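You operate a simulated robot arm through the tools that you are given. There is no shell and no other tool. Be economical: measure what you need, move in short steps, check, and stop when the job is done.

Carry out the task below with a simulated two-armed robot. There is one attempt and no reset: what you move stays moved.

JOB
Put one of the wide yellow bottles from the middle drip shelf on the top of the chiller. Close the chiller door. Put the oats cup in the orange tub. Pull the left sample drawer open. Do these in any order. Set down upright: wide yellow bottle.

The check looks at the end state, three seconds after you hand in, the way a careful person would. Anything else that was tipped, shoved, dropped, spilled or broken makes it a failure.

ROBOT AND FRAMES
Two 7-joint arms with fingered hands on one trunk, on a base that drives. Base frame: it is fixed to the floor where the robot stands at the start and does not move with it; the origin is under the middle of the robot, x ahead of it, y to its left, z up. Lengths are in m, angles in degrees, forces in N, time in s.
The left shoulder is at the start at [0.022, 0.17, 1.398], the right one opposite. With the tool pointing down near the work surface each hand reaches from about 0.1 to 0.68 m from the robot's upright axis, wherever it stands, measured 20 degrees to its own side. Places, roughly: chiller door [2.7, 1.1, 0.5]; left sample drawer [-1, 1.5, 0.7]; oats cup [-1.25, 1.75, 1]; orange tub (20x15x9 cm) [0, 3.9, 0.9]; top of the chiller (19x80 cm) [2.72, 0.76, 1.16]; wide yellow bottle (7x7x15 cm) [0.5, 0.5, 1.3]. Payload 4 kg a hand.
The tool frame of a hand sits at the grasp point between the pads (the TCP): z along the fingers, y along the line on which they close. The tips reach 0.026 m beyond it. Largest opening 0.132 m; the body of the gripper starts 0.073 m behind the TCP. The gripper is a hand of 4 fingers: y runs from the thumb to the fingers, the wrist lies at [0, 0, -0.224] in the tool frame, and closing takes about 1.5 s.
Orientation is told as [roll, pitch, yaw] about the base's x, y, z axes, in that order, counted from this pose: with the fingers straight down and closing along the base's y, the tool's x points along the base's -x, its y along +y and its z along -z.

CONTROLS
- The arms move only by the tool drive_tool. It takes "left_targets", "right_targets" or both (then of equal length, played together; a hand with none holds still); each is text: rows parted by semicolons, each of 6 numbers parted by spaces: the turn, a rotation vector about the tool's x, y, z in degrees, then the shift along the tool's x, y, z in m. In form: wx wy wz tx ty tz; .... A call has 1 to 20 rows; each row is the pose to reach, as a shift and turn from the pose commanded when the call began, along the tool's axes at that moment. "left_claw" and "right_claw" are, for a hand that has rows, the finger opening in m, from 0 to 0.132, set as the call begins (left out, the last holds). Each row takes 0.2 s and may step no farther than 0.05 m and 8.6 degrees from the row before; otherwise, or with a gripper value out of range, the whole call is refused. A pose out of reach is approached as far as the arm can. The call stops where the force on the tool passes 40 N (or 10 N more than at its start, if that is more) or the arm is blocked; 0.2 s more then pass. The fingers move at their own pace (about 0.045 m/s each) and stop on an object; they squeeze with about 28 N. The grip force told is the motor's: it shows also when the fingers shut on nothing. Time passes only in rows, and 0.2 s behind the last, so rows that repeat a pose let the fingers close. It gives the time, the measured TCP pose, the force on the tool (base axes), the opening and the grip force at its end, in the units of the frame above (readings bear some noise), with the torque about the TCP (base axes, N m) and any sound that the robot's microphone picked up.
- Cameras (640 x 400 px; columns grow to the right, rows downward): "scene" is now at [0.1072, 0.0207, 1.5891]; the picture's right is [0.27, -0.96, -0.00], its down [-0.37, -0.10, -0.92] and it looks along [0.89, 0.25, -0.39] (base axes); focal length 214 px, centre (320, 200). "left" rides on the left gripper at [-0.068, 0.002, -0.097] in its tool frame; the picture's right is [-0.03, -1.00, 0.00], its down [0.82, -0.02, -0.58] and it looks along [0.58, -0.01, 0.82] (tool axes); focal length 270 px, centre (320, 200). "right" rides on the right gripper at [0.068, 0.002, -0.097] in its tool frame; the picture's right is [-0.02, 1.00, 0.00], its down [-0.82, -0.02, -0.58] and it looks along [-0.58, -0.01, 0.82] (tool axes); focal length 270 px, centre (320, 200). There is no depth. A picture from a camera that has moved, and an enlarged one, comes with that camera's place and axes in the base frame and with its lens. The place of the scene camera against the robot may be out by one fixed shift of up to 0.012 m in any direction.
- grab_frame(camera): a new picture of that camera. The clock stands still meanwhile.
- lift_body(by): slides the trunk up (or, below 0, down) by that many m; the arms and the scene camera ride with it, the base frame stays. It gives what a move gives, with no picture.
- steer(legs): drives the robot by 1 to 6 legs, each [ahead, turn to the left] in m and degrees, along the robot's own axes; the way and the turn of a leg run together, so that a leg with both is an arc; at most 1.5 m and 180 degrees a leg. The arms and the cameras ride along, it lands a little off, and it stops where it bumps. It gives what a move gives.
- move_fingers(finger1, finger2, finger3, thumb_bend, hand): sets how far each is bent, from 0 (flat) to 1 (curled in); at 0.3 the hand is open as for a grip, at 0.7 the pads meet at the TCP. One left out holds its place. A second passes; each finger stops where it meets its share of the squeeze, and holds until it gets a number again. A gripper value or a shape takes the hand back. It gives what a move gives, with no picture; readings hold the bend of each and the force on the fingers (four entries, about 0 where the hand has none), thumb and palm.
- set_grasp(shape, hand): the hand has 4 fingers and takes this shape, open, in about a second: jaw (thumb against the fingers, like two jaws); tri (thumb and two fingers); tip (a fingertip pinch); poke (one finger out to press); point (the index stretched); flat (the hand flat); cup (the hand cupped); fist (a fist). The gripper value then closes the fingers along that shape, each until it touches; the sizes above hold for jaw. It gives what a move gives, with no picture.
- head_to(pan, tilt): turns the head with the scene camera to pan (to the left, within 86 degrees either way) and tilt (down, from -29 to 69), counted from straight ahead of the robot. It gives what a move gives.
- inspect(camera, box): a new picture of the part [left, top, right, bottom] of that camera's present view, enlarged. The clock stands still meanwhile.
- job_done(): hands the job in; it is judged then, once.

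Go step by step. Nothing tells you exact positions but the pictures and the camera data: compare them with the known pose of the tool, close in by small moves and look again before you grip or let go. The budget is 165 turns and 138 pictures, counting those below and the enlarged ones. Unless the task says otherwise, let go and move clear before handing in, and close with one line.

The tools are called after "Emit:" by a JSON object that holds its "op" and its "data". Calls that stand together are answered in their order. drive_tool: Moves the arms, as the interface text tells. Its arguments: {"type":"object","properties":{"left_targets":{"type":"string"},"left_claw":{"type":"number"},"right_targets":{"type":"string"},"right_claw":{"type":"number"}},"required":[]} The other tools are called the same way: lift_body (by) slides the trunk up or down; set_grasp (shape, hand) gives the hand a shape; move_fingers (finger1, finger2, finger3, thumb_bend, hand) moves the fingers one by one; steer (legs) drives the base; head_to (pan, tilt) turns the head that bears the scene camera; grab_frame (camera) takes a picture; inspect (camera, box) takes an enlarged picture of a part of a camera's view; job_done () hands the job in.

At the start:

```text
time: 0.0
left_eef_pos: [0.3153, 0.3497, 1.5451]
left_tcp_rot: [0.0, 0.0, 0.0]
left_ft_force: [-0.7, -0.7, 0.1]
left_ft_torque: [0.03, 0.0, -0.04]
left_grip_width: 0.132
left_grasp_force: 0.1
left_shape: jaw
left_bend: [0.3, 0.3, 0.3, 0.3]
left_finger forces: [0.1, 0.0, 0.0, 0.0, 0.0, 0.0]
right_eef_pos: [0.3241, -0.0422, 1.4995]
right_tcp_rot: [0.1, 0.0, -0.1]
right_ft_force: [-0.3, -0.6, -0.4]
right_ft_torque: [0.01, 0.0, -0.01]
right_grip_width: 0.1318
right_grasp_force: 0.1
right_shape: jaw
right_bend: [0.3, 0.3, 0.3, 0.3]
right_finger forces: [0.0, 0.1, 0.0, 0.0, 0.0, 0.0]
trunk travel left (down, up): [-0.625, 0.13]
robot x, y, heading: [-0.0038, 0.0009, 0.1]
head pan, tilt: [15.4, 22.9]
```

scene: 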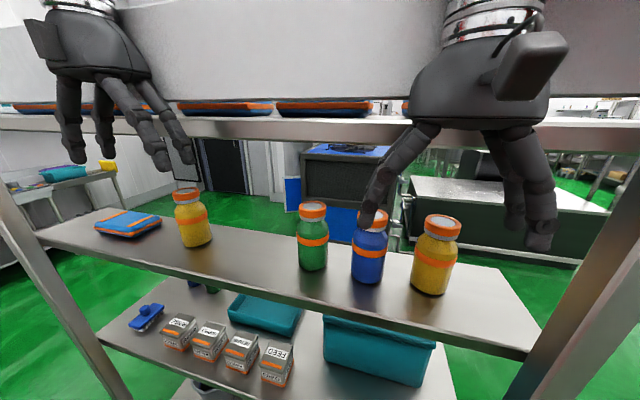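
right: 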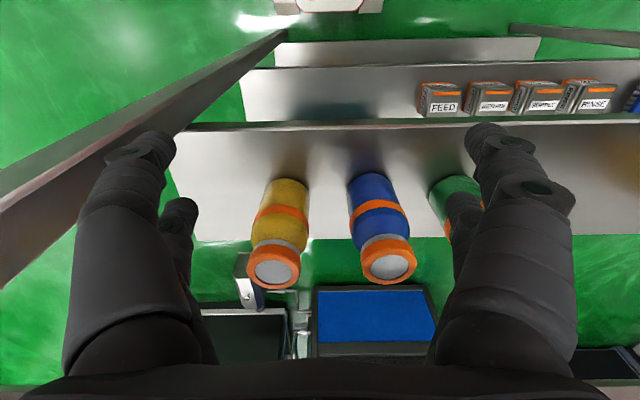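
left: 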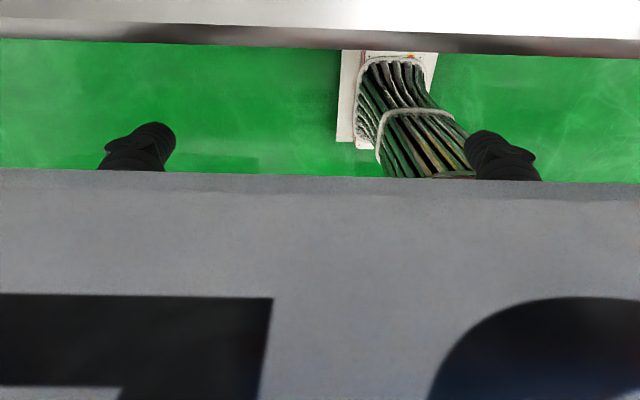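

I see the middle shelf with two wide yellow bottles (right one near [0.47,-0.09], base about z 1.25) under an upper shelf. I'll look around first.

Emit:
{"op": "head_to", "data": {"pan": 0, "tilt": 10}}

Emit:
{"op": "grab_frame", "data": {"camera": "scene"}}

Emit:
{"op": "head_to", "data": {"pan": 80, "tilt": 20}}

Emit:
{"op": "grab_frame", "data": {"camera": "scene"}}

```text
time: 0.8
left_eef_pos: [0.3158, 0.3501, 1.5476]
left_tcp_rot: [0.0, 0.0, 0.0]
left_ft_force: [0.5, 0.2, -0.4]
left_ft_torque: [-0.01, 0.02, -0.03]
left_grip_width: 0.1316
left_grasp_force: 0.0
left_shape: jaw
left_bend: [0.3, 0.3, 0.3, 0.3]
left_finger forces: [0.0, 0.0, 0.0, 0.0, 0.0, 0.1]
right_eef_pos: [0.3237, -0.0407, 1.5008]
right_tcp_rot: [-0.1, 0.0, -0.1]
right_ft_force: [-0.8, -0.2, -0.2]
right_ft_torque: [-0.02, -0.01, 0.02]
right_grip_width: 0.1318
right_grasp_force: 0.0
right_shape: jaw
right_bend: [0.3, 0.3, 0.3, 0.3]
right_finger forces: [0.1, 0.0, 0.0, 0.1, 0.1, 0.1]
trunk travel left (down, up): [-0.625, 0.13]
robot x, y, heading: [-0.0004, -0.0021, 0.0]
head pan, tilt: [0.0, 10.0]
```

```text
134 pictures are left
camera scene: at [0.1109, -0.0038, 1.6099], right [0.0, -1.0, 0.0], down [-0.17, 0.0, -0.98], along [0.98, 0.0, -0.17], focal length 214 px, centre (320, 200)
```

scene: 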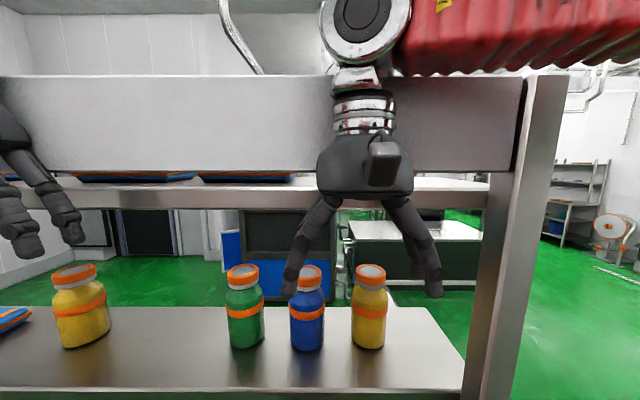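

```text
time: 2.3
left_eef_pos: [0.3154, 0.3493, 1.5458]
left_tcp_rot: [0.0, 0.0, 0.1]
left_ft_force: [0.1, 0.1, 0.3]
left_ft_torque: [-0.02, -0.01, 0.01]
left_grip_width: 0.1321
left_grasp_force: 0.0
left_shape: jaw
left_bend: [0.3, 0.3, 0.3, 0.3]
left_finger forces: [0.0, 0.1, 0.1, 0.1, 0.0, 0.0]
right_eef_pos: [0.3235, -0.0416, 1.5006]
right_tcp_rot: [-0.1, 0.0, -0.1]
right_ft_force: [-0.1, 0.2, 0.0]
right_ft_torque: [-0.03, 0.0, -0.02]
right_grip_width: 0.1323
right_grasp_force: 0.1
right_shape: jaw
right_bend: [0.3, 0.3, 0.3, 0.3]
right_finger forces: [0.0, 0.0, 0.0, 0.1, 0.0, 0.0]
trunk travel left (down, up): [-0.625, 0.13]
robot x, y, heading: [-0.0005, 0.0019, 0.2]
head pan, tilt: [80.0, 20.0]
```

```text
133 pictures are left
camera scene: at [0.0342, 0.0878, 1.5937], right [0.98, -0.17, 0.0], down [-0.06, -0.34, -0.94], along [0.16, 0.93, -0.34], focal length 214 px, centre (320, 200)
```

scene: 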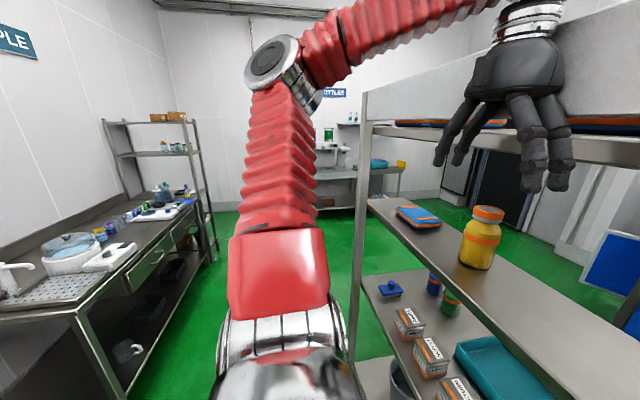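

The left yellow bottle sits near [0.49,0.48], matching the hint; the shelf front edge is about x=0.40. I'll back up a bit and bring the left hand to a horizontal pre-grasp.

Emit:
{"op": "steer", "data": {"legs": [[-0.15, 0]]}}

Emit:
{"op": "drive_tool", "data": {"left_targets": "0 -8 0 -0.01 0.01 0.017; 0 -16 0 -0.02 0.02 0.034; 0 -24 0 -0.03 0.03 0.05; 0 -32 0 -0.04 0.04 0.07; 0 -40 0 -0.055 0.05 0.09; 0 -48 0 -0.07 0.065 0.11; 0 -56 0 -0.08 0.08 0.13; 0 -64 0 -0.09 0.095 0.15; 0 -72 0 -0.1 0.11 0.17; 0 -80 0 -0.11 0.12 0.19; 0 -86 0 -0.12 0.13 0.20; 0 -90 0 -0.135 0.13 0.205", "left_claw": 0.132}}

Emit:
{"op": "head_to", "data": {"pan": 25, "tilt": 20}}

Emit:
{"op": "grab_frame", "data": {"camera": "scene"}}

Emit:
{"op": "grab_frame", "data": {"camera": "left"}}

```text
time: 3.7
left_eef_pos: [0.1664, 0.3495, 1.5468]
left_tcp_rot: [0.1, 0.1, 0.1]
left_ft_force: [0.0, -0.3, 0.2]
left_ft_torque: [0.0, -0.03, 0.03]
left_grip_width: 0.1319
left_grasp_force: 0.1
left_shape: jaw
left_bend: [0.3, 0.3, 0.3, 0.3]
left_finger forces: [0.1, 0.1, 0.1, 0.0, 0.0, 0.0]
right_eef_pos: [0.174, -0.0419, 1.5011]
right_tcp_rot: [0.0, 0.1, 0.0]
right_ft_force: [0.2, 0.2, -0.1]
right_ft_torque: [-0.03, 0.0, 0.03]
right_grip_width: 0.1318
right_grasp_force: 0.0
right_shape: jaw
right_bend: [0.3, 0.3, 0.3, 0.3]
right_finger forces: [0.1, 0.1, 0.0, 0.0, 0.0, 0.0]
trunk travel left (down, up): [-0.625, 0.13]
robot x, y, heading: [-0.1512, 0.0005, -0.1]
head pan, tilt: [80.0, 20.0]
```

```text
time: 6.3
left_eef_pos: [0.3014, 0.4798, 1.3414]
left_tcp_rot: [89.0, -90.0, -88.9]
left_ft_force: [0.8, -0.1, 0.4]
left_ft_torque: [-0.01, 0.01, -0.01]
left_grip_width: 0.132
left_grasp_force: 0.1
left_shape: jaw
left_bend: [0.3, 0.3, 0.3, 0.3]
left_finger forces: [0.0, 0.0, 0.1, 0.0, 0.0, 0.0]
right_eef_pos: [0.1754, -0.0415, 1.5003]
right_tcp_rot: [0.0, 0.1, 0.0]
right_ft_force: [-0.1, -0.5, -0.6]
right_ft_torque: [-0.03, 0.03, 0.0]
right_grip_width: 0.1318
right_grasp_force: 0.2
right_shape: jaw
right_bend: [0.3, 0.3, 0.3, 0.3]
right_finger forces: [0.1, 0.1, 0.1, 0.0, 0.0, 0.0]
trunk travel left (down, up): [-0.625, 0.13]
robot x, y, heading: [-0.148, 0.0021, -0.1]
head pan, tilt: [80.0, 20.0]
```

```text
time: 7.5
left_eef_pos: [0.2996, 0.4812, 1.3409]
left_tcp_rot: [-4.8, -89.9, 4.8]
left_ft_force: [0.3, -1.2, 0.2]
left_ft_torque: [-0.01, 0.02, -0.02]
left_grip_width: 0.1317
left_grasp_force: 0.2
left_shape: jaw
left_bend: [0.3, 0.3, 0.3, 0.3]
left_finger forces: [0.0, 0.0, 0.0, 0.0, 0.0, 0.0]
right_eef_pos: [0.1732, -0.0418, 1.501]
right_tcp_rot: [0.1, -0.1, 0.0]
right_ft_force: [-0.1, 0.6, 0.2]
right_ft_torque: [0.0, 0.0, -0.01]
right_grip_width: 0.1319
right_grasp_force: 0.1
right_shape: jaw
right_bend: [0.3, 0.3, 0.3, 0.3]
right_finger forces: [0.0, 0.0, 0.0, 0.1, 0.0, 0.0]
trunk travel left (down, up): [-0.625, 0.13]
robot x, y, heading: [-0.148, 0.0002, 0.2]
head pan, tilt: [25.0, 20.0]
```

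```text
132 pictures are left
camera scene: at [-0.048, 0.0355, 1.5937], right [0.42, -0.91, 0.0], down [-0.31, -0.15, -0.94], along [0.85, 0.4, -0.34], focal length 214 px, centre (320, 200)
```

scene: 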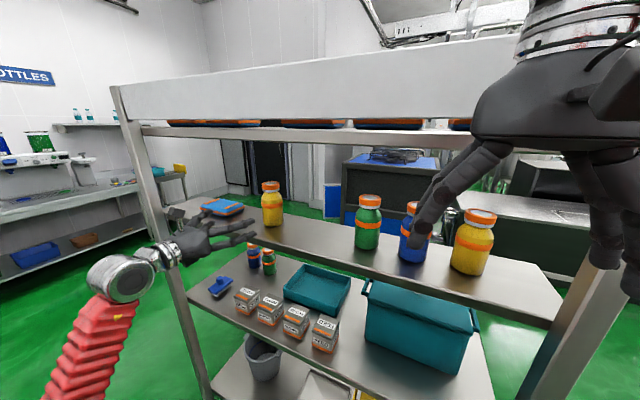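

```text
131 pictures are left
camera left: at [0.2034, 0.4818, 1.4092], right [0.0, -1.0, 0.03], down [-0.58, -0.02, -0.82], along [0.82, -0.01, -0.58], focal length 270 px, centre (320, 200)
```

left: 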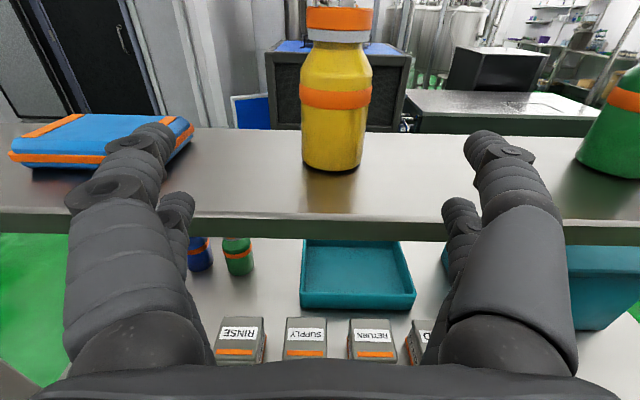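

The bottle is about [0.478,0.467], base z≈1.27. I'll close in along +x with a small y/z correction, and check before the last bit.

Emit:
{"op": "drive_tool", "data": {"left_targets": "0 0 0 -0.006 -0.007 0.02; 0 0 0 -0.01 -0.014 0.05; 0 0 0 -0.01 -0.014 0.08; 0 0 0 -0.01 -0.014 0.11; 0 0 0 -0.01 -0.014 0.13", "left_claw": 0.12}}

Emit:
{"op": "grab_frame", "data": {"camera": "left"}}

Emit:
{"op": "grab_frame", "data": {"camera": "scene"}}

```text
time: 8.7
left_eef_pos: [0.4309, 0.4668, 1.3485]
left_tcp_rot: [18.1, -89.9, -18.2]
left_ft_force: [-0.1, -0.2, 0.1]
left_ft_torque: [0.01, -0.03, -0.03]
left_grip_width: 0.12
left_grasp_force: 0.0
left_shape: jaw
left_bend: [0.46, 0.46, 0.46, 0.31]
left_finger forces: [0.0, 0.1, 0.0, 0.1, 0.1, 0.0]
right_eef_pos: [0.1757, -0.0421, 1.5009]
right_tcp_rot: [0.0, 0.0, 0.0]
right_ft_force: [-0.3, 0.8, -0.1]
right_ft_torque: [0.01, 0.03, 0.03]
right_grip_width: 0.1317
right_grasp_force: 0.1
right_shape: jaw
right_bend: [0.3, 0.3, 0.3, 0.3]
right_finger forces: [0.1, 0.1, 0.0, 0.0, 0.0, 0.0]
trunk travel left (down, up): [-0.625, 0.13]
robot x, y, heading: [-0.1514, 0.0016, 0.0]
head pan, tilt: [25.0, 20.0]
```

```text
130 pictures are left
camera left: at [0.333, 0.4686, 1.4171], right [0.0, -1.0, 0.02], down [-0.58, -0.02, -0.82], along [0.82, -0.01, -0.58], focal length 270 px, centre (320, 200)
```

left: 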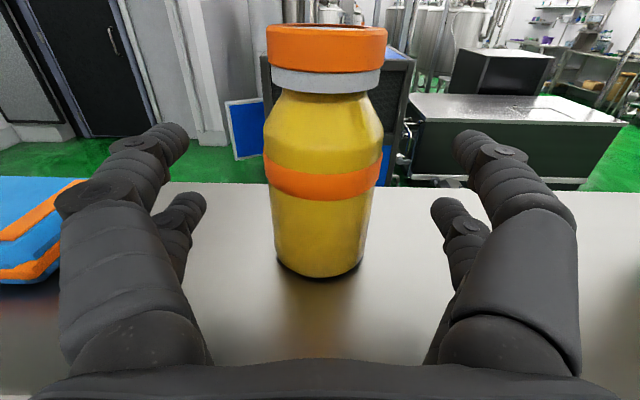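

```text
129 pictures are left
camera scene: at [-0.0474, 0.0355, 1.5936], right [0.42, -0.91, 0.0], down [-0.31, -0.14, -0.94], along [0.85, 0.4, -0.34], focal length 214 px, centre (320, 200)
```

scene: 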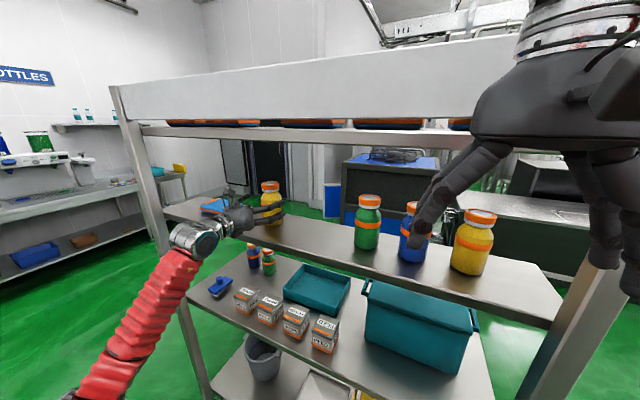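

Aligned; bottle centre is about x=0.485. I'll advance 5 cm and close.

Emit:
{"op": "drive_tool", "data": {"left_targets": "0 0 0 0 0 0.025; 0 0 0 0 0 0.052"}}

Emit:
{"op": "drive_tool", "data": {"left_targets": "0 0 0 0 0 0; 0 0 0 0 0 0; 0 0 0 0 0 0; 0 0 0 0 0 0; 0 0 0 0 0 0; 0 0 0 0 0 0; 0 0 0 0 0 0; 0 0 0 0 0 0", "left_claw": 0.05}}

Emit:
{"op": "grab_frame", "data": {"camera": "left"}}

```text
time: 9.3
left_eef_pos: [0.4821, 0.4663, 1.3503]
left_tcp_rot: [-11.7, -89.9, 11.7]
left_ft_force: [0.3, -0.5, 1.0]
left_ft_torque: [0.03, 0.01, -0.02]
left_grip_width: 0.1206
left_grasp_force: 0.1
left_shape: jaw
left_bend: [0.46, 0.46, 0.46, 0.31]
left_finger forces: [0.0, 0.0, 0.0, 0.0, 0.0, 0.0]
right_eef_pos: [0.175, -0.0413, 1.501]
right_tcp_rot: [0.0, 0.0, 0.1]
right_ft_force: [0.3, -0.8, -0.4]
right_ft_torque: [0.02, 0.0, -0.01]
right_grip_width: 0.132
right_grasp_force: 0.0
right_shape: jaw
right_bend: [0.3, 0.3, 0.3, 0.3]
right_finger forces: [0.0, 0.0, 0.0, 0.1, 0.1, 0.0]
trunk travel left (down, up): [-0.625, 0.13]
robot x, y, heading: [-0.1513, -0.0011, 0.2]
head pan, tilt: [25.0, 20.0]
```

```text
time: 11.1
left_eef_pos: [0.4817, 0.4659, 1.3537]
left_tcp_rot: [148.1, -90.0, -148.1]
left_ft_force: [2.6, -0.7, 4.6]
left_ft_torque: [-0.04, -0.08, -0.02]
left_grip_width: 0.0437
left_grasp_force: 27.7
left_shape: jaw
left_bend: [0.74, 0.74, 0.74, 0.73]
left_finger forces: [22.7, 23.8, 21.1, 0.0, 24.9, 0.0]
right_eef_pos: [0.1757, -0.0425, 1.5013]
right_tcp_rot: [0.0, -0.1, 0.0]
right_ft_force: [0.1, -0.9, 0.6]
right_ft_torque: [-0.02, -0.02, -0.02]
right_grip_width: 0.1317
right_grasp_force: 0.0
right_shape: jaw
right_bend: [0.3, 0.3, 0.3, 0.3]
right_finger forces: [0.0, 0.1, 0.0, 0.0, 0.0, 0.1]
trunk travel left (down, up): [-0.625, 0.13]
robot x, y, heading: [-0.1539, -0.0003, -0.2]
head pan, tilt: [25.0, 20.0]
```

```text
128 pictures are left
camera left: at [0.3849, 0.4675, 1.4194], right [0.0, -1.0, 0.02], down [-0.58, -0.02, -0.82], along [0.82, -0.01, -0.58], focal length 270 px, centre (320, 200)
```

left: 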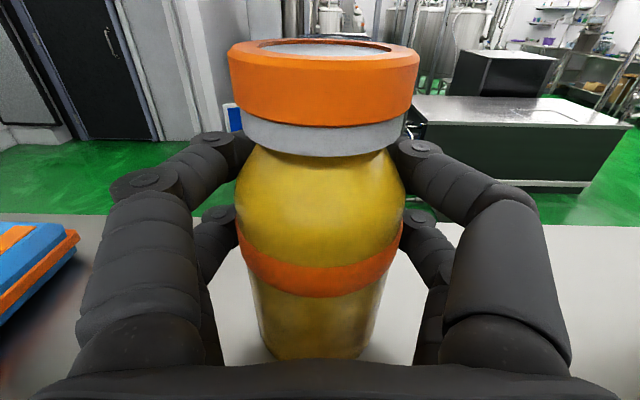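

The fingers have closed around it at 28 N. I'll lift slightly and check before pulling it out.

Emit:
{"op": "drive_tool", "data": {"left_targets": "0 0 0 -0.01 0 0; 0 0 0 -0.02 0 0; 0 0 0 -0.03 0 0; 0 0 0 -0.04 0 0; 0 0 0 -0.04 0 0"}}

Emit:
{"op": "grab_frame", "data": {"camera": "scene"}}

Emit:
{"op": "grab_frame", "data": {"camera": "left"}}

```text
time: 12.3
left_eef_pos: [0.4823, 0.4664, 1.3912]
left_tcp_rot: [-13.4, -89.9, 13.4]
left_ft_force: [0.4, -0.6, -3.0]
left_ft_torque: [-0.01, -0.13, 0.02]
left_grip_width: 0.0243
left_grasp_force: 28.5
left_shape: jaw
left_bend: [0.79, 0.8, 0.8, 0.75]
left_finger forces: [0.0, 21.9, 20.9, 0.1, 0.0, 0.0]
right_eef_pos: [0.1733, -0.0403, 1.5014]
right_tcp_rot: [0.0, 0.0, 0.1]
right_ft_force: [-0.5, 0.5, -0.8]
right_ft_torque: [-0.01, -0.02, 0.01]
right_grip_width: 0.1321
right_grasp_force: 0.1
right_shape: jaw
right_bend: [0.3, 0.3, 0.3, 0.3]
right_finger forces: [0.0, 0.0, 0.0, 0.1, 0.0, 0.0]
trunk travel left (down, up): [-0.625, 0.13]
robot x, y, heading: [-0.1509, -0.0001, -0.1]
head pan, tilt: [25.0, 20.0]
```

```text
127 pictures are left
camera scene: at [-0.0471, 0.0357, 1.5936], right [0.42, -0.91, 0.0], down [-0.31, -0.14, -0.94], along [0.85, 0.4, -0.34], focal length 214 px, centre (320, 200)
```

scene: 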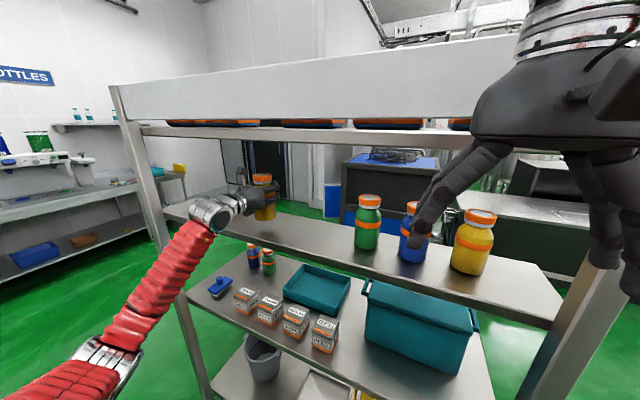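

```text
126 pictures are left
camera left: at [0.386, 0.4688, 1.4592], right [0.0, -1.0, 0.03], down [-0.58, -0.02, -0.81], along [0.82, -0.01, -0.58], focal length 270 px, centre (320, 200)
```

left: 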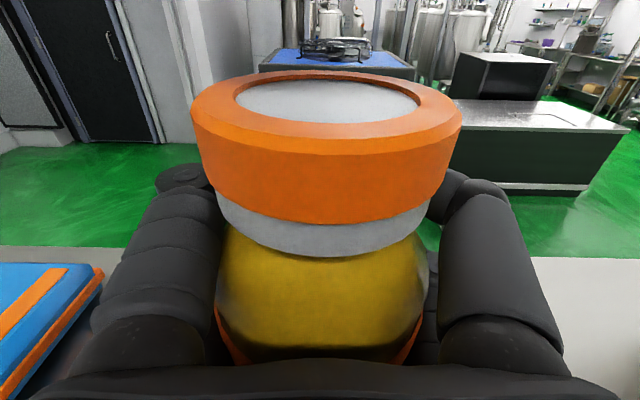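

The bottle came up but is being drawn toward the palm; I'll let the grip settle and look closer.

Emit:
{"op": "drive_tool", "data": {"left_targets": "0 0 0 0 0 0; 0 0 0 0 0 0; 0 0 0 0 0 0; 0 0 0 0 0 0"}}

Emit:
{"op": "inspect", "data": {"camera": "scene", "box": [180, 140, 340, 240]}}

Emit:
{"op": "grab_frame", "data": {"camera": "left"}}

```text
time: 13.3
left_eef_pos: [0.4818, 0.467, 1.3914]
left_tcp_rot: [-10.6, -89.9, 10.6]
left_ft_force: [0.0, 0.3, -3.1]
left_ft_torque: [-0.02, -0.14, 0.01]
left_grip_width: 0.0244
left_grasp_force: 28.6
left_shape: jaw
left_bend: [0.79, 0.8, 0.8, 0.75]
left_finger forces: [0.0, 21.7, 20.8, 0.0, 0.0, 0.0]
right_eef_pos: [0.1747, -0.041, 1.5017]
right_tcp_rot: [0.0, -0.1, 0.1]
right_ft_force: [0.3, -0.4, 0.0]
right_ft_torque: [0.02, -0.02, 0.05]
right_grip_width: 0.132
right_grasp_force: 0.0
right_shape: jaw
right_bend: [0.3, 0.3, 0.3, 0.3]
right_finger forces: [0.0, 0.0, 0.0, 0.0, 0.0, 0.0]
trunk travel left (down, up): [-0.625, 0.13]
robot x, y, heading: [-0.1492, -0.0031, -0.2]
head pan, tilt: [25.0, 20.0]
```

```text
4.00 times, centred on (260, 190) of scene
camera zoom: at [-0.0472, 0.0358, 1.5936], right [0.42, -0.91, 0.0], down [-0.31, -0.14, -0.94], along [0.85, 0.4, -0.34], focal length 858 px, centre (560, 240)
```

zoom: 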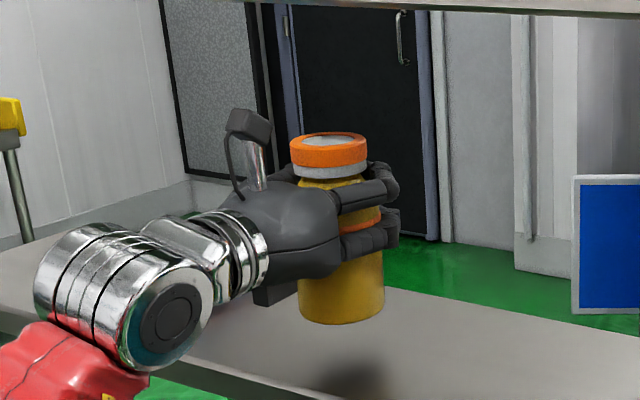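

```text
124 pictures are left
camera left: at [0.3859, 0.4689, 1.4592], right [0.0, -1.0, 0.03], down [-0.58, -0.02, -0.82], along [0.82, -0.01, -0.58], focal length 270 px, centre (320, 200)
```

left: 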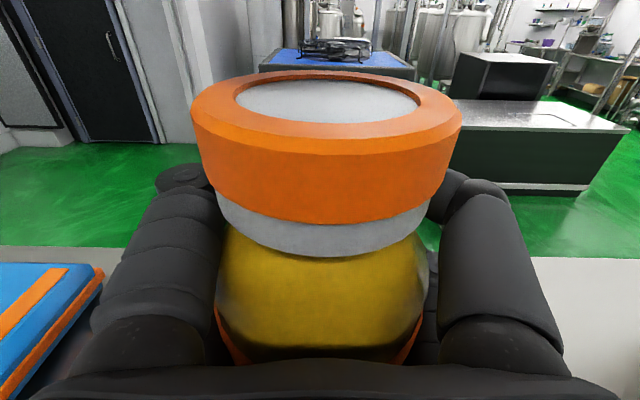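

The bottle is held upright, base about 0.08 m below the TCP. I'll back the base straight away from the rack and look around for the route.

Emit:
{"op": "steer", "data": {"legs": [[-0.4, 0]]}}

Emit:
{"op": "head_to", "data": {"pan": 20, "tilt": 15}}

Emit:
{"op": "grab_frame", "data": {"camera": "scene"}}

Emit:
{"op": "head_to", "data": {"pan": 75, "tilt": 15}}

Emit:
{"op": "grab_frame", "data": {"camera": "scene"}}

```text
time: 15.9
left_eef_pos: [0.0777, 0.4698, 1.3934]
left_tcp_rot: [-18.9, -89.9, 19.3]
left_ft_force: [-0.3, 0.4, -3.7]
left_ft_torque: [-0.01, -0.14, -0.01]
left_grip_width: 0.0241
left_grasp_force: 27.3
left_shape: jaw
left_bend: [0.79, 0.8, 0.8, 0.75]
left_finger forces: [0.1, 21.8, 20.8, 0.1, 0.0, 0.1]
right_eef_pos: [-0.2289, -0.0408, 1.5011]
right_tcp_rot: [0.1, -0.1, 0.2]
right_ft_force: [0.2, -0.7, -0.7]
right_ft_torque: [0.01, -0.02, -0.02]
right_grip_width: 0.1319
right_grasp_force: 0.1
right_shape: jaw
right_bend: [0.3, 0.3, 0.3, 0.3]
right_finger forces: [0.0, 0.1, 0.0, 0.0, 0.0, 0.0]
trunk travel left (down, up): [-0.625, 0.13]
robot x, y, heading: [-0.5534, 0.0013, 0.2]
head pan, tilt: [25.0, 20.0]
```

```text
time: 16.5
left_eef_pos: [0.0754, 0.4693, 1.3926]
left_tcp_rot: [-18.7, -89.9, 19.0]
left_ft_force: [-0.4, -0.5, -3.9]
left_ft_torque: [0.0, -0.14, 0.0]
left_grip_width: 0.0243
left_grasp_force: 27.8
left_shape: jaw
left_bend: [0.79, 0.8, 0.8, 0.75]
left_finger forces: [0.1, 21.9, 20.8, 0.0, 0.1, 0.0]
right_eef_pos: [-0.229, -0.04, 1.502]
right_tcp_rot: [0.0, 0.0, 0.2]
right_ft_force: [-0.3, 0.3, -0.1]
right_ft_torque: [-0.01, 0.0, -0.01]
right_grip_width: 0.1319
right_grasp_force: 0.0
right_shape: jaw
right_bend: [0.3, 0.3, 0.3, 0.3]
right_finger forces: [0.1, 0.0, 0.0, 0.1, 0.1, 0.0]
trunk travel left (down, up): [-0.625, 0.13]
robot x, y, heading: [-0.5519, -0.0011, 0.5]
head pan, tilt: [20.0, 15.0]
```

```text
123 pictures are left
camera scene: at [-0.4479, 0.0281, 1.6018], right [0.35, -0.94, 0.0], down [-0.24, -0.09, -0.97], along [0.91, 0.33, -0.26], focal length 214 px, centre (320, 200)
```

scene: 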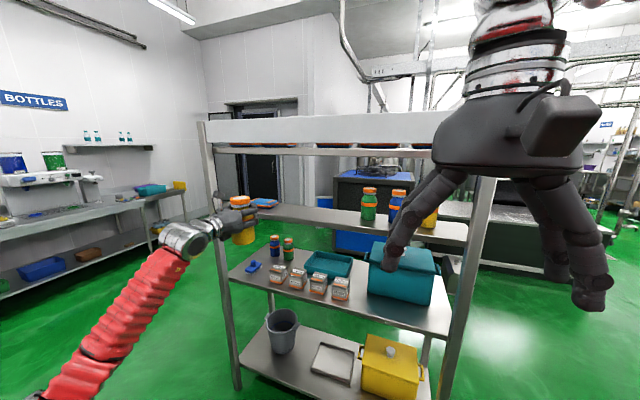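

```text
time: 17.8
left_eef_pos: [0.0781, 0.4684, 1.3928]
left_tcp_rot: [-10.8, -89.8, 10.9]
left_ft_force: [0.1, 0.7, -4.3]
left_ft_torque: [0.03, -0.14, -0.03]
left_grip_width: 0.0243
left_grasp_force: 27.8
left_shape: jaw
left_bend: [0.79, 0.8, 0.8, 0.75]
left_finger forces: [0.0, 21.7, 20.8, 0.0, 0.0, 0.0]
right_eef_pos: [-0.2284, -0.0397, 1.5022]
right_tcp_rot: [0.0, 0.0, 0.2]
right_ft_force: [-0.7, 0.9, -0.7]
right_ft_torque: [-0.05, 0.02, -0.01]
right_grip_width: 0.1318
right_grasp_force: 0.1
right_shape: jaw
right_bend: [0.3, 0.3, 0.3, 0.3]
right_finger forces: [0.0, 0.0, 0.0, 0.0, 0.1, 0.1]
trunk travel left (down, up): [-0.625, 0.13]
robot x, y, heading: [-0.5545, -0.0, -0.2]
head pan, tilt: [75.0, 15.0]
```

```text
122 pictures are left
camera scene: at [-0.511, 0.0861, 1.6018], right [0.97, -0.26, 0.0], down [-0.07, -0.25, -0.97], along [0.25, 0.93, -0.26], focal length 214 px, centre (320, 200)
```

scene: 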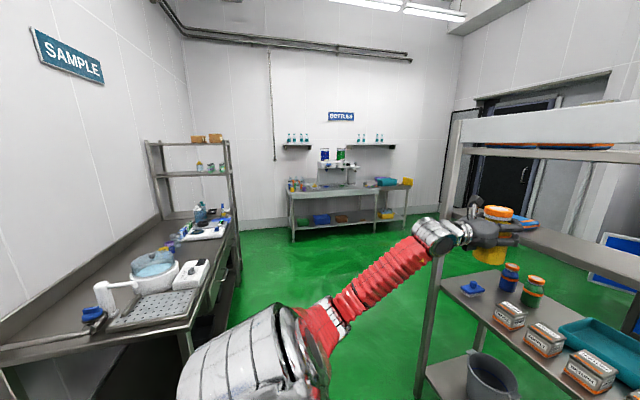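

Corridor between the sample bench and the rack is clear, and the rack ends near y≈1.05. I'll tuck the left hand in, drive around the rack's left end, and look at the chiller.

Emit:
{"op": "drive_tool", "data": {"left_targets": "0 0 0 0 -0.025 -0.02; 0 0 0 0 -0.05 -0.04; 0 0 0 0 -0.075 -0.06; 0 0 0 0 -0.1 -0.08; 0 0 0 0 -0.125 -0.1; 0 0 0 0 -0.15 -0.12; 0 0 0 0 -0.175 -0.14; 0 0 0 0 -0.2 -0.16"}}

Emit:
{"op": "steer", "data": {"legs": [[0, 75], [1.5, 0], [0.25, 0], [0, -85]]}}

Emit:
{"op": "head_to", "data": {"pan": 0, "tilt": 18}}

Emit:
{"op": "grab_frame", "data": {"camera": "scene"}}

```text
time: 19.6
left_eef_pos: [-0.0417, 0.3215, 1.3929]
left_tcp_rot: [-45.6, -89.9, 45.8]
left_ft_force: [0.2, -0.2, -4.3]
left_ft_torque: [0.02, -0.13, -0.05]
left_grip_width: 0.0243
left_grasp_force: 27.9
left_shape: jaw
left_bend: [0.79, 0.8, 0.8, 0.75]
left_finger forces: [0.0, 22.4, 21.0, 0.0, 0.0, 0.0]
left hand out of reach, approached as far as the arm can: row 7, 8
right_eef_pos: [-0.2298, -0.0397, 1.5023]
right_tcp_rot: [-0.1, 0.0, 0.3]
right_ft_force: [0.4, 0.0, 0.3]
right_ft_torque: [-0.02, -0.04, -0.01]
right_grip_width: 0.1319
right_grasp_force: 0.0
right_shape: jaw
right_bend: [0.3, 0.3, 0.3, 0.3]
right_finger forces: [0.1, 0.1, 0.0, 0.0, 0.0, 0.0]
trunk travel left (down, up): [-0.625, 0.13]
robot x, y, heading: [-0.5538, -0.0009, 0.2]
head pan, tilt: [75.0, 15.0]
```

```text
time: 22.6
left_eef_pos: [-0.5284, 0.6046, 1.3921]
left_tcp_rot: [-44.1, -89.6, 100.0]
left_ft_force: [-1.9, 0.3, -3.2]
left_ft_torque: [0.14, -0.07, -0.03]
left_grip_width: 0.0242
left_grasp_force: 28.0
left_shape: jaw
left_bend: [0.79, 0.8, 0.8, 0.75]
left_finger forces: [0.1, 22.8, 20.9, 0.0, 0.0, 0.0]
right_eef_pos: [-0.3366, 0.2475, 1.502]
right_tcp_rot: [0.0, 0.0, 55.8]
right_ft_force: [-0.6, -0.3, 0.2]
right_ft_torque: [-0.03, -0.05, 0.0]
right_grip_width: 0.132
right_grasp_force: 0.0
right_shape: jaw
right_bend: [0.3, 0.3, 0.3, 0.3]
right_finger forces: [0.1, 0.1, 0.0, 0.0, 0.0, 0.0]
trunk travel left (down, up): [-0.625, 0.13]
robot x, y, heading: [-0.5162, -0.031, 58.0]
head pan, tilt: [75.0, 15.0]
stopped in leg 1: the robot was blocked; the commanded pose is now the measured one
```

```text
time: 24.1
left_eef_pos: [-0.5257, 0.604, 1.3938]
left_tcp_rot: [-45.4, -89.7, 101.2]
left_ft_force: [-0.4, -0.9, -4.3]
left_ft_torque: [0.14, -0.09, 0.0]
left_grip_width: 0.0243
left_grasp_force: 28.5
left_shape: jaw
left_bend: [0.79, 0.8, 0.8, 0.75]
left_finger forces: [0.0, 22.7, 21.1, 0.0, 0.1, 0.0]
right_eef_pos: [-0.3332, 0.2447, 1.5032]
right_tcp_rot: [0.1, 0.0, 55.7]
right_ft_force: [1.1, -0.8, 0.4]
right_ft_torque: [-0.02, 0.01, -0.04]
right_grip_width: 0.1319
right_grasp_force: 0.1
right_shape: jaw
right_bend: [0.3, 0.3, 0.3, 0.3]
right_finger forces: [0.0, 0.1, 0.1, 0.1, 0.0, 0.0]
trunk travel left (down, up): [-0.625, 0.13]
robot x, y, heading: [-0.5129, -0.0279, 58.3]
head pan, tilt: [0.0, 18.0]
```

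```text
121 pictures are left
camera scene: at [-0.4535, 0.0587, 1.5969], right [0.85, -0.53, 0.0], down [-0.16, -0.26, -0.95], along [0.5, 0.81, -0.31], focal length 214 px, centre (320, 200)
```

scene: 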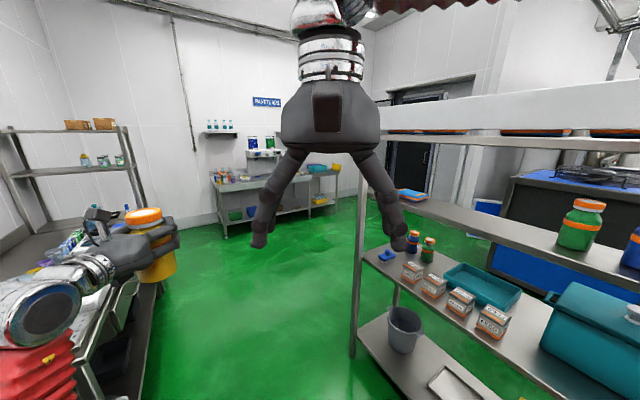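

The turn was blocked at 58°. I'll look left and down to find what touches.

Emit:
{"op": "head_to", "data": {"pan": 70, "tilt": 40}}

Emit:
{"op": "grab_frame", "data": {"camera": "scene"}}

Emit:
{"op": "head_to", "data": {"pan": -70, "tilt": 40}}

Emit:
{"op": "grab_frame", "data": {"camera": "scene"}}

```text
time: 25.5
left_eef_pos: [-0.5248, 0.6021, 1.3938]
left_tcp_rot: [-39.6, -89.7, 95.3]
left_ft_force: [-0.6, 0.7, -3.8]
left_ft_torque: [0.12, -0.06, -0.02]
left_grip_width: 0.0239
left_grasp_force: 28.5
left_shape: jaw
left_bend: [0.79, 0.8, 0.8, 0.75]
left_finger forces: [0.1, 22.5, 21.0, 0.0, 0.0, 0.0]
right_eef_pos: [-0.3334, 0.2447, 1.5009]
right_tcp_rot: [0.1, 0.0, 55.8]
right_ft_force: [-0.3, 0.3, 0.4]
right_ft_torque: [0.01, 0.01, 0.0]
right_grip_width: 0.1322
right_grasp_force: 0.1
right_shape: jaw
right_bend: [0.3, 0.3, 0.3, 0.3]
right_finger forces: [0.1, 0.1, 0.0, 0.0, 0.1, 0.0]
trunk travel left (down, up): [-0.625, 0.13]
robot x, y, heading: [-0.5161, -0.0298, 57.9]
head pan, tilt: [70.0, 40.0]
```

```text
120 pictures are left
camera scene: at [-0.5546, 0.0463, 1.5623], right [0.79, 0.62, 0.0], down [0.4, -0.51, -0.77], along [-0.47, 0.6, -0.64], focal length 214 px, centre (320, 200)
```

scene: 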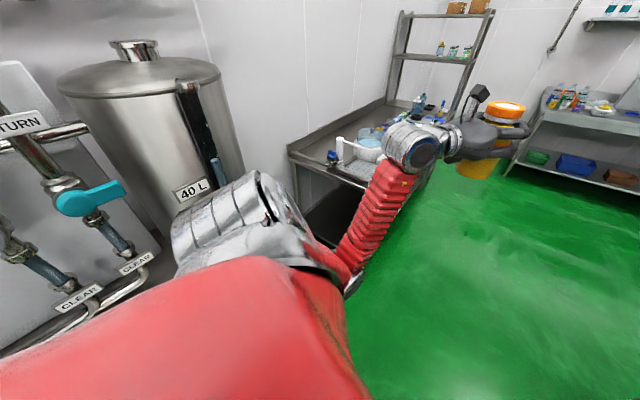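

```text
time: 27.7
left_eef_pos: [-0.5253, 0.6018, 1.3935]
left_tcp_rot: [-39.2, -89.8, 95.0]
left_ft_force: [-0.7, 0.4, -3.8]
left_ft_torque: [0.12, -0.03, 0.01]
left_grip_width: 0.0244
left_grasp_force: 28.2
left_shape: jaw
left_bend: [0.79, 0.8, 0.8, 0.75]
left_finger forces: [0.0, 22.6, 21.1, 0.0, 0.0, 0.0]
right_eef_pos: [-0.3333, 0.2451, 1.5023]
right_tcp_rot: [0.1, 0.0, 55.8]
right_ft_force: [0.0, 0.4, 1.0]
right_ft_torque: [0.0, -0.02, -0.03]
right_grip_width: 0.1319
right_grasp_force: 0.0
right_shape: jaw
right_bend: [0.3, 0.3, 0.3, 0.3]
right_finger forces: [0.0, 0.1, 0.0, 0.0, 0.0, 0.1]
trunk travel left (down, up): [-0.625, 0.13]
robot x, y, heading: [-0.5163, -0.0271, 57.9]
head pan, tilt: [-70.0, 40.0]
```

```text
119 pictures are left
camera scene: at [-0.4191, -0.0383, 1.5623], right [-0.21, -0.98, 0.0], down [-0.63, 0.13, -0.77], along [0.75, -0.16, -0.64], focal length 214 px, centre (320, 200)
```

scene: 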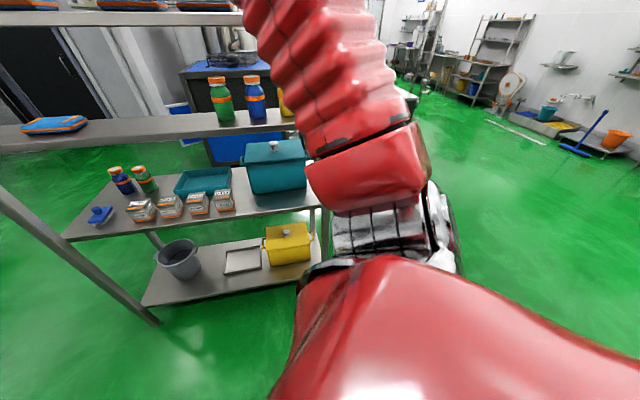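

The left elbow met the tank beside me. I'll drive forward out of that spot, then turn and continue around the rack.

Emit:
{"op": "steer", "data": {"legs": [[0.45, 0], [0, 20], [1.3, 0]]}}

Emit:
{"op": "head_to", "data": {"pan": -75, "tilt": 15}}

Emit:
{"op": "grab_frame", "data": {"camera": "scene"}}

Emit:
{"op": "head_to", "data": {"pan": 70, "tilt": 30}}

Emit:
{"op": "grab_frame", "data": {"camera": "scene"}}

```text
time: 37.9
left_eef_pos: [-0.2329, 2.2175, 1.3941]
left_tcp_rot: [-43.6, -89.7, 119.7]
left_ft_force: [0.1, -0.7, -4.5]
left_ft_torque: [0.14, -0.05, 0.02]
left_grip_width: 0.0243
left_grasp_force: 27.7
left_shape: jaw
left_bend: [0.79, 0.8, 0.8, 0.75]
left_finger forces: [0.0, 22.0, 20.6, 0.1, 0.1, 0.1]
right_eef_pos: [0.0703, 1.9485, 1.5031]
right_tcp_rot: [0.1, 0.0, 75.9]
right_ft_force: [0.3, -0.3, 0.3]
right_ft_torque: [-0.02, -0.05, 0.02]
right_grip_width: 0.1319
right_grasp_force: 0.1
right_shape: jaw
right_bend: [0.3, 0.3, 0.3, 0.3]
right_finger forces: [0.0, 0.0, 0.1, 0.0, 0.0, 0.0]
trunk travel left (down, up): [-0.625, 0.13]
robot x, y, heading: [-0.0046, 1.6336, 78.2]
head pan, tilt: [-70.0, 40.0]
```

```text
time: 38.8
left_eef_pos: [-0.2323, 2.2171, 1.3957]
left_tcp_rot: [-40.1, -89.8, 116.0]
left_ft_force: [-0.5, 0.5, -4.0]
left_ft_torque: [0.13, -0.04, 0.01]
left_grip_width: 0.024
left_grasp_force: 28.3
left_shape: jaw
left_bend: [0.79, 0.8, 0.8, 0.75]
left_finger forces: [0.1, 22.0, 20.6, 0.0, 0.1, 0.1]
right_eef_pos: [0.0716, 1.9493, 1.5021]
right_tcp_rot: [0.1, 0.0, 75.8]
right_ft_force: [1.1, -0.7, 0.2]
right_ft_torque: [0.01, 0.0, 0.0]
right_grip_width: 0.1324
right_grasp_force: 0.0
right_shape: jaw
right_bend: [0.3, 0.3, 0.3, 0.3]
right_finger forces: [0.0, 0.0, 0.0, 0.0, 0.0, 0.0]
trunk travel left (down, up): [-0.625, 0.13]
robot x, y, heading: [-0.0047, 1.6326, 77.9]
head pan, tilt: [-75.0, 15.0]
```

```text
118 pictures are left
camera scene: at [0.0969, 1.6433, 1.6018], right [0.05, -1.0, 0.0], down [-0.26, -0.01, -0.97], along [0.96, 0.05, -0.26], focal length 214 px, centre (320, 200)
```

scene: 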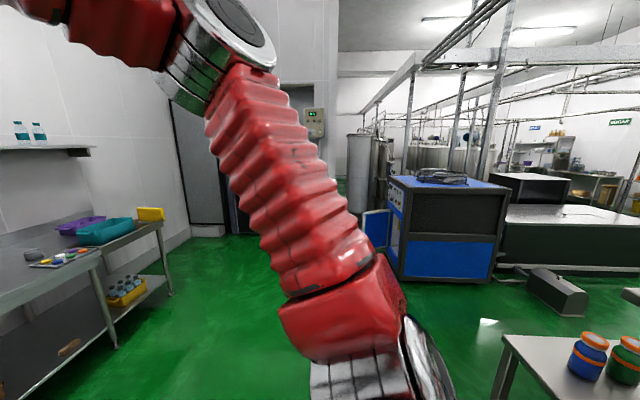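

```text
time: 41.1
left_eef_pos: [-0.234, 2.2177, 1.3946]
left_tcp_rot: [-38.5, -89.7, 114.4]
left_ft_force: [0.1, -0.2, -3.1]
left_ft_torque: [0.11, 0.0, 0.02]
left_grip_width: 0.0242
left_grasp_force: 27.9
left_shape: jaw
left_bend: [0.79, 0.8, 0.8, 0.75]
left_finger forces: [0.1, 22.0, 20.6, 0.1, 0.0, 0.0]
right_eef_pos: [0.07, 1.9483, 1.503]
right_tcp_rot: [0.1, 0.0, 75.8]
right_ft_force: [0.4, 0.6, 0.2]
right_ft_torque: [0.0, -0.01, 0.01]
right_grip_width: 0.1318
right_grasp_force: 0.0
right_shape: jaw
right_bend: [0.3, 0.3, 0.3, 0.3]
right_finger forces: [0.0, 0.0, 0.0, 0.0, 0.0, 0.0]
trunk travel left (down, up): [-0.625, 0.13]
robot x, y, heading: [-0.0043, 1.6319, 78.0]
head pan, tilt: [70.0, 30.0]
```

```text
117 pictures are left
camera scene: at [-0.0733, 1.6867, 1.5776], right [0.53, 0.85, 0.0], down [0.42, -0.27, -0.87], along [-0.73, 0.46, -0.5], focal length 214 px, centre (320, 200)
```

scene: 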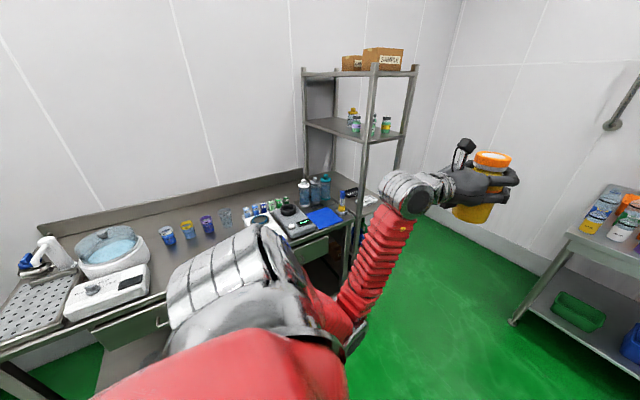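

The chiller is the dark/blue cabinet near [2.7,0.8], door ajar on its left. I'll drive toward it on the y≈1.6 lane and look.

Emit:
{"op": "steer", "data": {"legs": [[0, -78], [1.1, 0]]}}

Emit:
{"op": "head_to", "data": {"pan": -25, "tilt": 25}}

Emit:
{"op": "grab_frame", "data": {"camera": "scene"}}

```text
time: 44.0
left_eef_pos: [0.3362, 2.1651, 1.3951]
left_tcp_rot: [-38.6, -89.7, 61.0]
left_ft_force: [1.2, -0.5, -3.8]
left_ft_torque: [0.06, -0.08, 0.09]
left_grip_width: 0.0242
left_grasp_force: 28.3
left_shape: jaw
left_bend: [0.78, 0.8, 0.8, 0.75]
left_finger forces: [0.0, 22.6, 21.7, 0.0, 0.0, 0.0]
right_eef_pos: [0.2984, 1.7614, 1.5037]
right_tcp_rot: [0.2, 0.1, 22.2]
right_ft_force: [0.2, -1.2, -0.5]
right_ft_torque: [0.05, -0.01, -0.01]
right_grip_width: 0.1319
right_grasp_force: 0.1
right_shape: jaw
right_bend: [0.3, 0.3, 0.3, 0.3]
right_finger forces: [0.0, 0.0, 0.0, 0.0, 0.1, 0.1]
trunk travel left (down, up): [-0.625, 0.13]
robot x, y, heading: [-0.0231, 1.6723, 22.5]
head pan, tilt: [70.0, 30.0]
stopped in leg 1: the robot was blocked; the commanded pose is now the measured one
```

```text
time: 45.7
left_eef_pos: [0.337, 2.1666, 1.395]
left_tcp_rot: [-49.2, -89.7, 71.6]
left_ft_force: [-0.8, 0.9, -4.1]
left_ft_torque: [0.08, -0.09, 0.02]
left_grip_width: 0.0242
left_grasp_force: 28.3
left_shape: jaw
left_bend: [0.78, 0.8, 0.8, 0.75]
left_finger forces: [0.0, 23.0, 21.6, 0.0, 0.1, 0.1]
right_eef_pos: [0.2964, 1.7636, 1.5027]
right_tcp_rot: [0.0, -0.1, 22.4]
right_ft_force: [-0.8, -0.5, -0.3]
right_ft_torque: [-0.01, -0.04, 0.0]
right_grip_width: 0.132
right_grasp_force: 0.1
right_shape: jaw
right_bend: [0.3, 0.3, 0.3, 0.3]
right_finger forces: [0.0, 0.0, 0.0, 0.1, 0.1, 0.0]
trunk travel left (down, up): [-0.625, 0.13]
robot x, y, heading: [-0.0218, 1.6701, 22.5]
head pan, tilt: [-25.0, 25.0]
```

```text
116 pictures are left
camera scene: at [0.0861, 1.6707, 1.5856], right [-0.04, -1.0, 0.0], down [-0.42, 0.02, -0.91], along [0.91, -0.04, -0.42], focal length 214 px, centre (320, 200)
```

scene: 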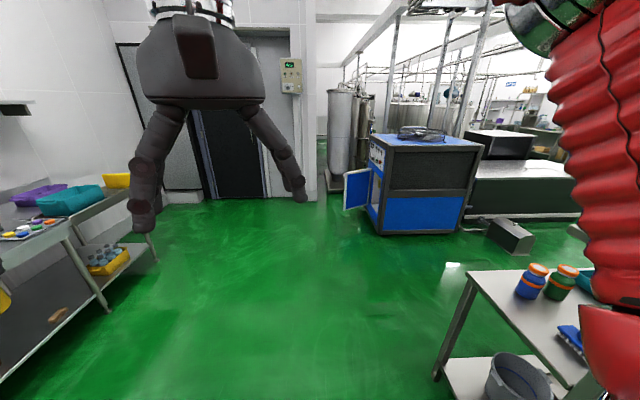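

The right elbow caught the rack's end post. I'll move further away (toward +y) before turning.

Emit:
{"op": "steer", "data": {"legs": [[0, 30], [0.5, 0], [0, -50], [0.7, 0]]}}

Emit:
{"op": "head_to", "data": {"pan": -40, "tilt": 20}}

Emit:
{"op": "grab_frame", "data": {"camera": "scene"}}

```text
time: 51.6
left_eef_pos: [0.5197, 2.641, 1.3832]
left_tcp_rot: [-14.2, -88.4, 48.5]
left_ft_force: [-0.6, -0.4, -3.5]
left_ft_torque: [0.09, -0.08, 0.06]
left_grip_width: 0.0241
left_grasp_force: 28.2
left_shape: jaw
left_bend: [0.78, 0.8, 0.8, 0.75]
left_finger forces: [0.0, 22.1, 21.1, 0.0, 0.1, 0.0]
right_eef_pos: [0.5736, 2.2488, 1.5033]
right_tcp_rot: [0.2, 0.0, 36.4]
right_ft_force: [-0.8, -0.3, 0.1]
right_ft_torque: [0.06, 0.04, 0.0]
right_grip_width: 0.132
right_grasp_force: 0.1
right_shape: jaw
right_bend: [0.3, 0.3, 0.3, 0.3]
right_finger forces: [0.0, 0.0, 0.1, 0.0, 0.0, 0.0]
trunk travel left (down, up): [-0.625, 0.13]
robot x, y, heading: [0.2777, 2.0959, 36.9]
head pan, tilt: [-25.0, 25.0]
stopped in leg 3: the robot was blocked; the commanded pose is now the measured one
```

```text
time: 52.4
left_eef_pos: [0.5167, 2.6455, 1.3826]
left_tcp_rot: [-23.3, -88.6, 57.6]
left_ft_force: [0.5, 0.6, -4.6]
left_ft_torque: [0.12, -0.1, -0.03]
left_grip_width: 0.0242
left_grasp_force: 28.1
left_shape: jaw
left_bend: [0.78, 0.8, 0.8, 0.75]
left_finger forces: [0.0, 22.3, 21.1, 0.1, 0.0, 0.0]
right_eef_pos: [0.5717, 2.2542, 1.5034]
right_tcp_rot: [-0.1, -0.1, 36.5]
right_ft_force: [0.1, -0.1, 0.1]
right_ft_torque: [-0.03, -0.03, -0.01]
right_grip_width: 0.132
right_grasp_force: 0.1
right_shape: jaw
right_bend: [0.3, 0.3, 0.3, 0.3]
right_finger forces: [0.1, 0.1, 0.0, 0.1, 0.0, 0.1]
trunk travel left (down, up): [-0.625, 0.13]
robot x, y, heading: [0.2789, 2.0934, 36.8]
head pan, tilt: [-40.0, 20.0]
```

```text
115 pictures are left
camera scene: at [0.3856, 2.0921, 1.5937], right [-0.06, -1.0, 0.0], down [-0.34, 0.02, -0.94], along [0.94, -0.05, -0.34], focal length 214 px, centre (320, 200)
```

scene: 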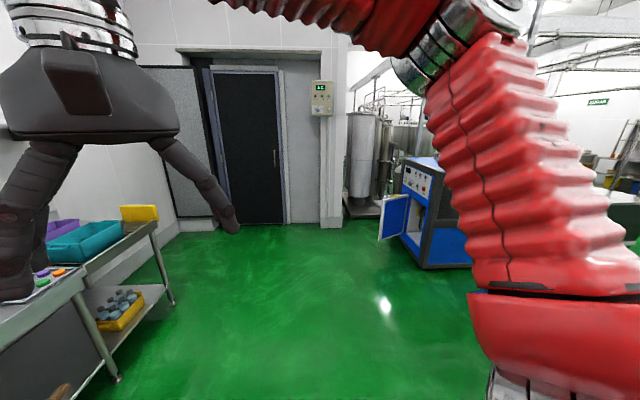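

Blocked again; I'll look to the left and right to see what touches.

Emit:
{"op": "head_to", "data": {"pan": 80, "tilt": 30}}

Emit:
{"op": "grab_frame", "data": {"camera": "scene"}}

Emit:
{"op": "head_to", "data": {"pan": -86, "tilt": 30}}

Emit:
{"op": "grab_frame", "data": {"camera": "scene"}}

```text
time: 54.4
left_eef_pos: [0.5171, 2.6434, 1.3825]
left_tcp_rot: [-21.5, -88.6, 55.8]
left_ft_force: [0.2, 1.0, -4.5]
left_ft_torque: [0.06, -0.13, -0.01]
left_grip_width: 0.0242
left_grasp_force: 28.4
left_shape: jaw
left_bend: [0.78, 0.8, 0.8, 0.75]
left_finger forces: [0.0, 22.0, 21.2, 0.1, 0.1, 0.1]
right_eef_pos: [0.5726, 2.2515, 1.5032]
right_tcp_rot: [0.0, -0.2, 36.5]
right_ft_force: [-1.3, 1.0, 0.6]
right_ft_torque: [-0.02, -0.01, 0.0]
right_grip_width: 0.132
right_grasp_force: 0.0
right_shape: jaw
right_bend: [0.3, 0.3, 0.3, 0.3]
right_finger forces: [0.0, 0.0, 0.0, 0.1, 0.1, 0.0]
trunk travel left (down, up): [-0.625, 0.13]
robot x, y, heading: [0.2762, 2.0902, 36.8]
head pan, tilt: [80.0, 30.0]
```

```text
114 pictures are left
camera scene: at [0.2529, 2.1767, 1.5776], right [0.89, 0.45, 0.0], down [0.22, -0.45, -0.87], along [-0.39, 0.77, -0.5], focal length 214 px, centre (320, 200)
```

scene: 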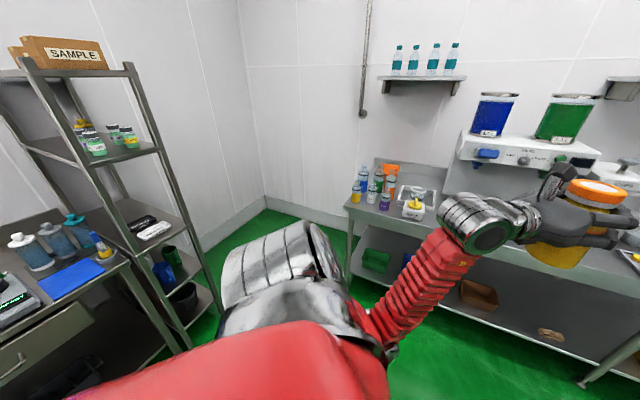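

```text
time: 56.9
left_eef_pos: [0.5167, 2.6449, 1.3825]
left_tcp_rot: [-21.5, -88.5, 55.9]
left_ft_force: [-0.4, -0.7, -3.0]
left_ft_torque: [0.09, -0.09, 0.0]
left_grip_width: 0.0242
left_grasp_force: 28.2
left_shape: jaw
left_bend: [0.78, 0.8, 0.8, 0.75]
left_finger forces: [0.0, 22.2, 21.2, 0.0, 0.1, 0.1]
right_eef_pos: [0.5715, 2.2512, 1.5047]
right_tcp_rot: [0.0, 0.0, 36.4]
right_ft_force: [0.9, -0.6, -0.4]
right_ft_torque: [-0.02, -0.01, 0.01]
right_grip_width: 0.1318
right_grasp_force: 0.0
right_shape: jaw
right_bend: [0.3, 0.3, 0.3, 0.3]
right_finger forces: [0.0, 0.1, 0.1, 0.0, 0.0, 0.1]
trunk travel left (down, up): [-0.625, 0.13]
robot x, y, heading: [0.2771, 2.0965, 36.6]
head pan, tilt: [-85.9, 30.0]
```

```text
113 pictures are left
camera scene: at [0.3526, 2.0274, 1.5777], right [-0.76, -0.65, 0.0], down [-0.33, 0.38, -0.87], along [0.57, -0.66, -0.5], focal length 214 px, centre (320, 200)
```

scene: 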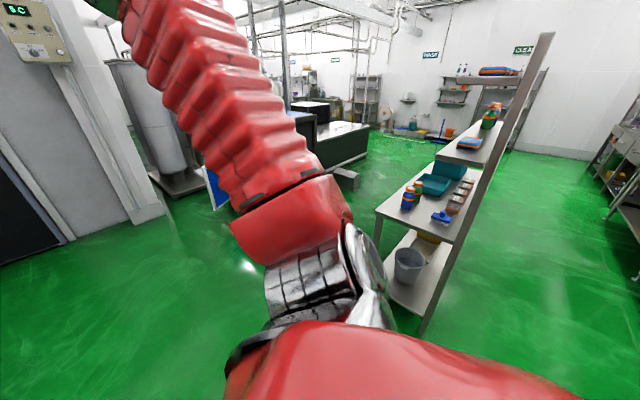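

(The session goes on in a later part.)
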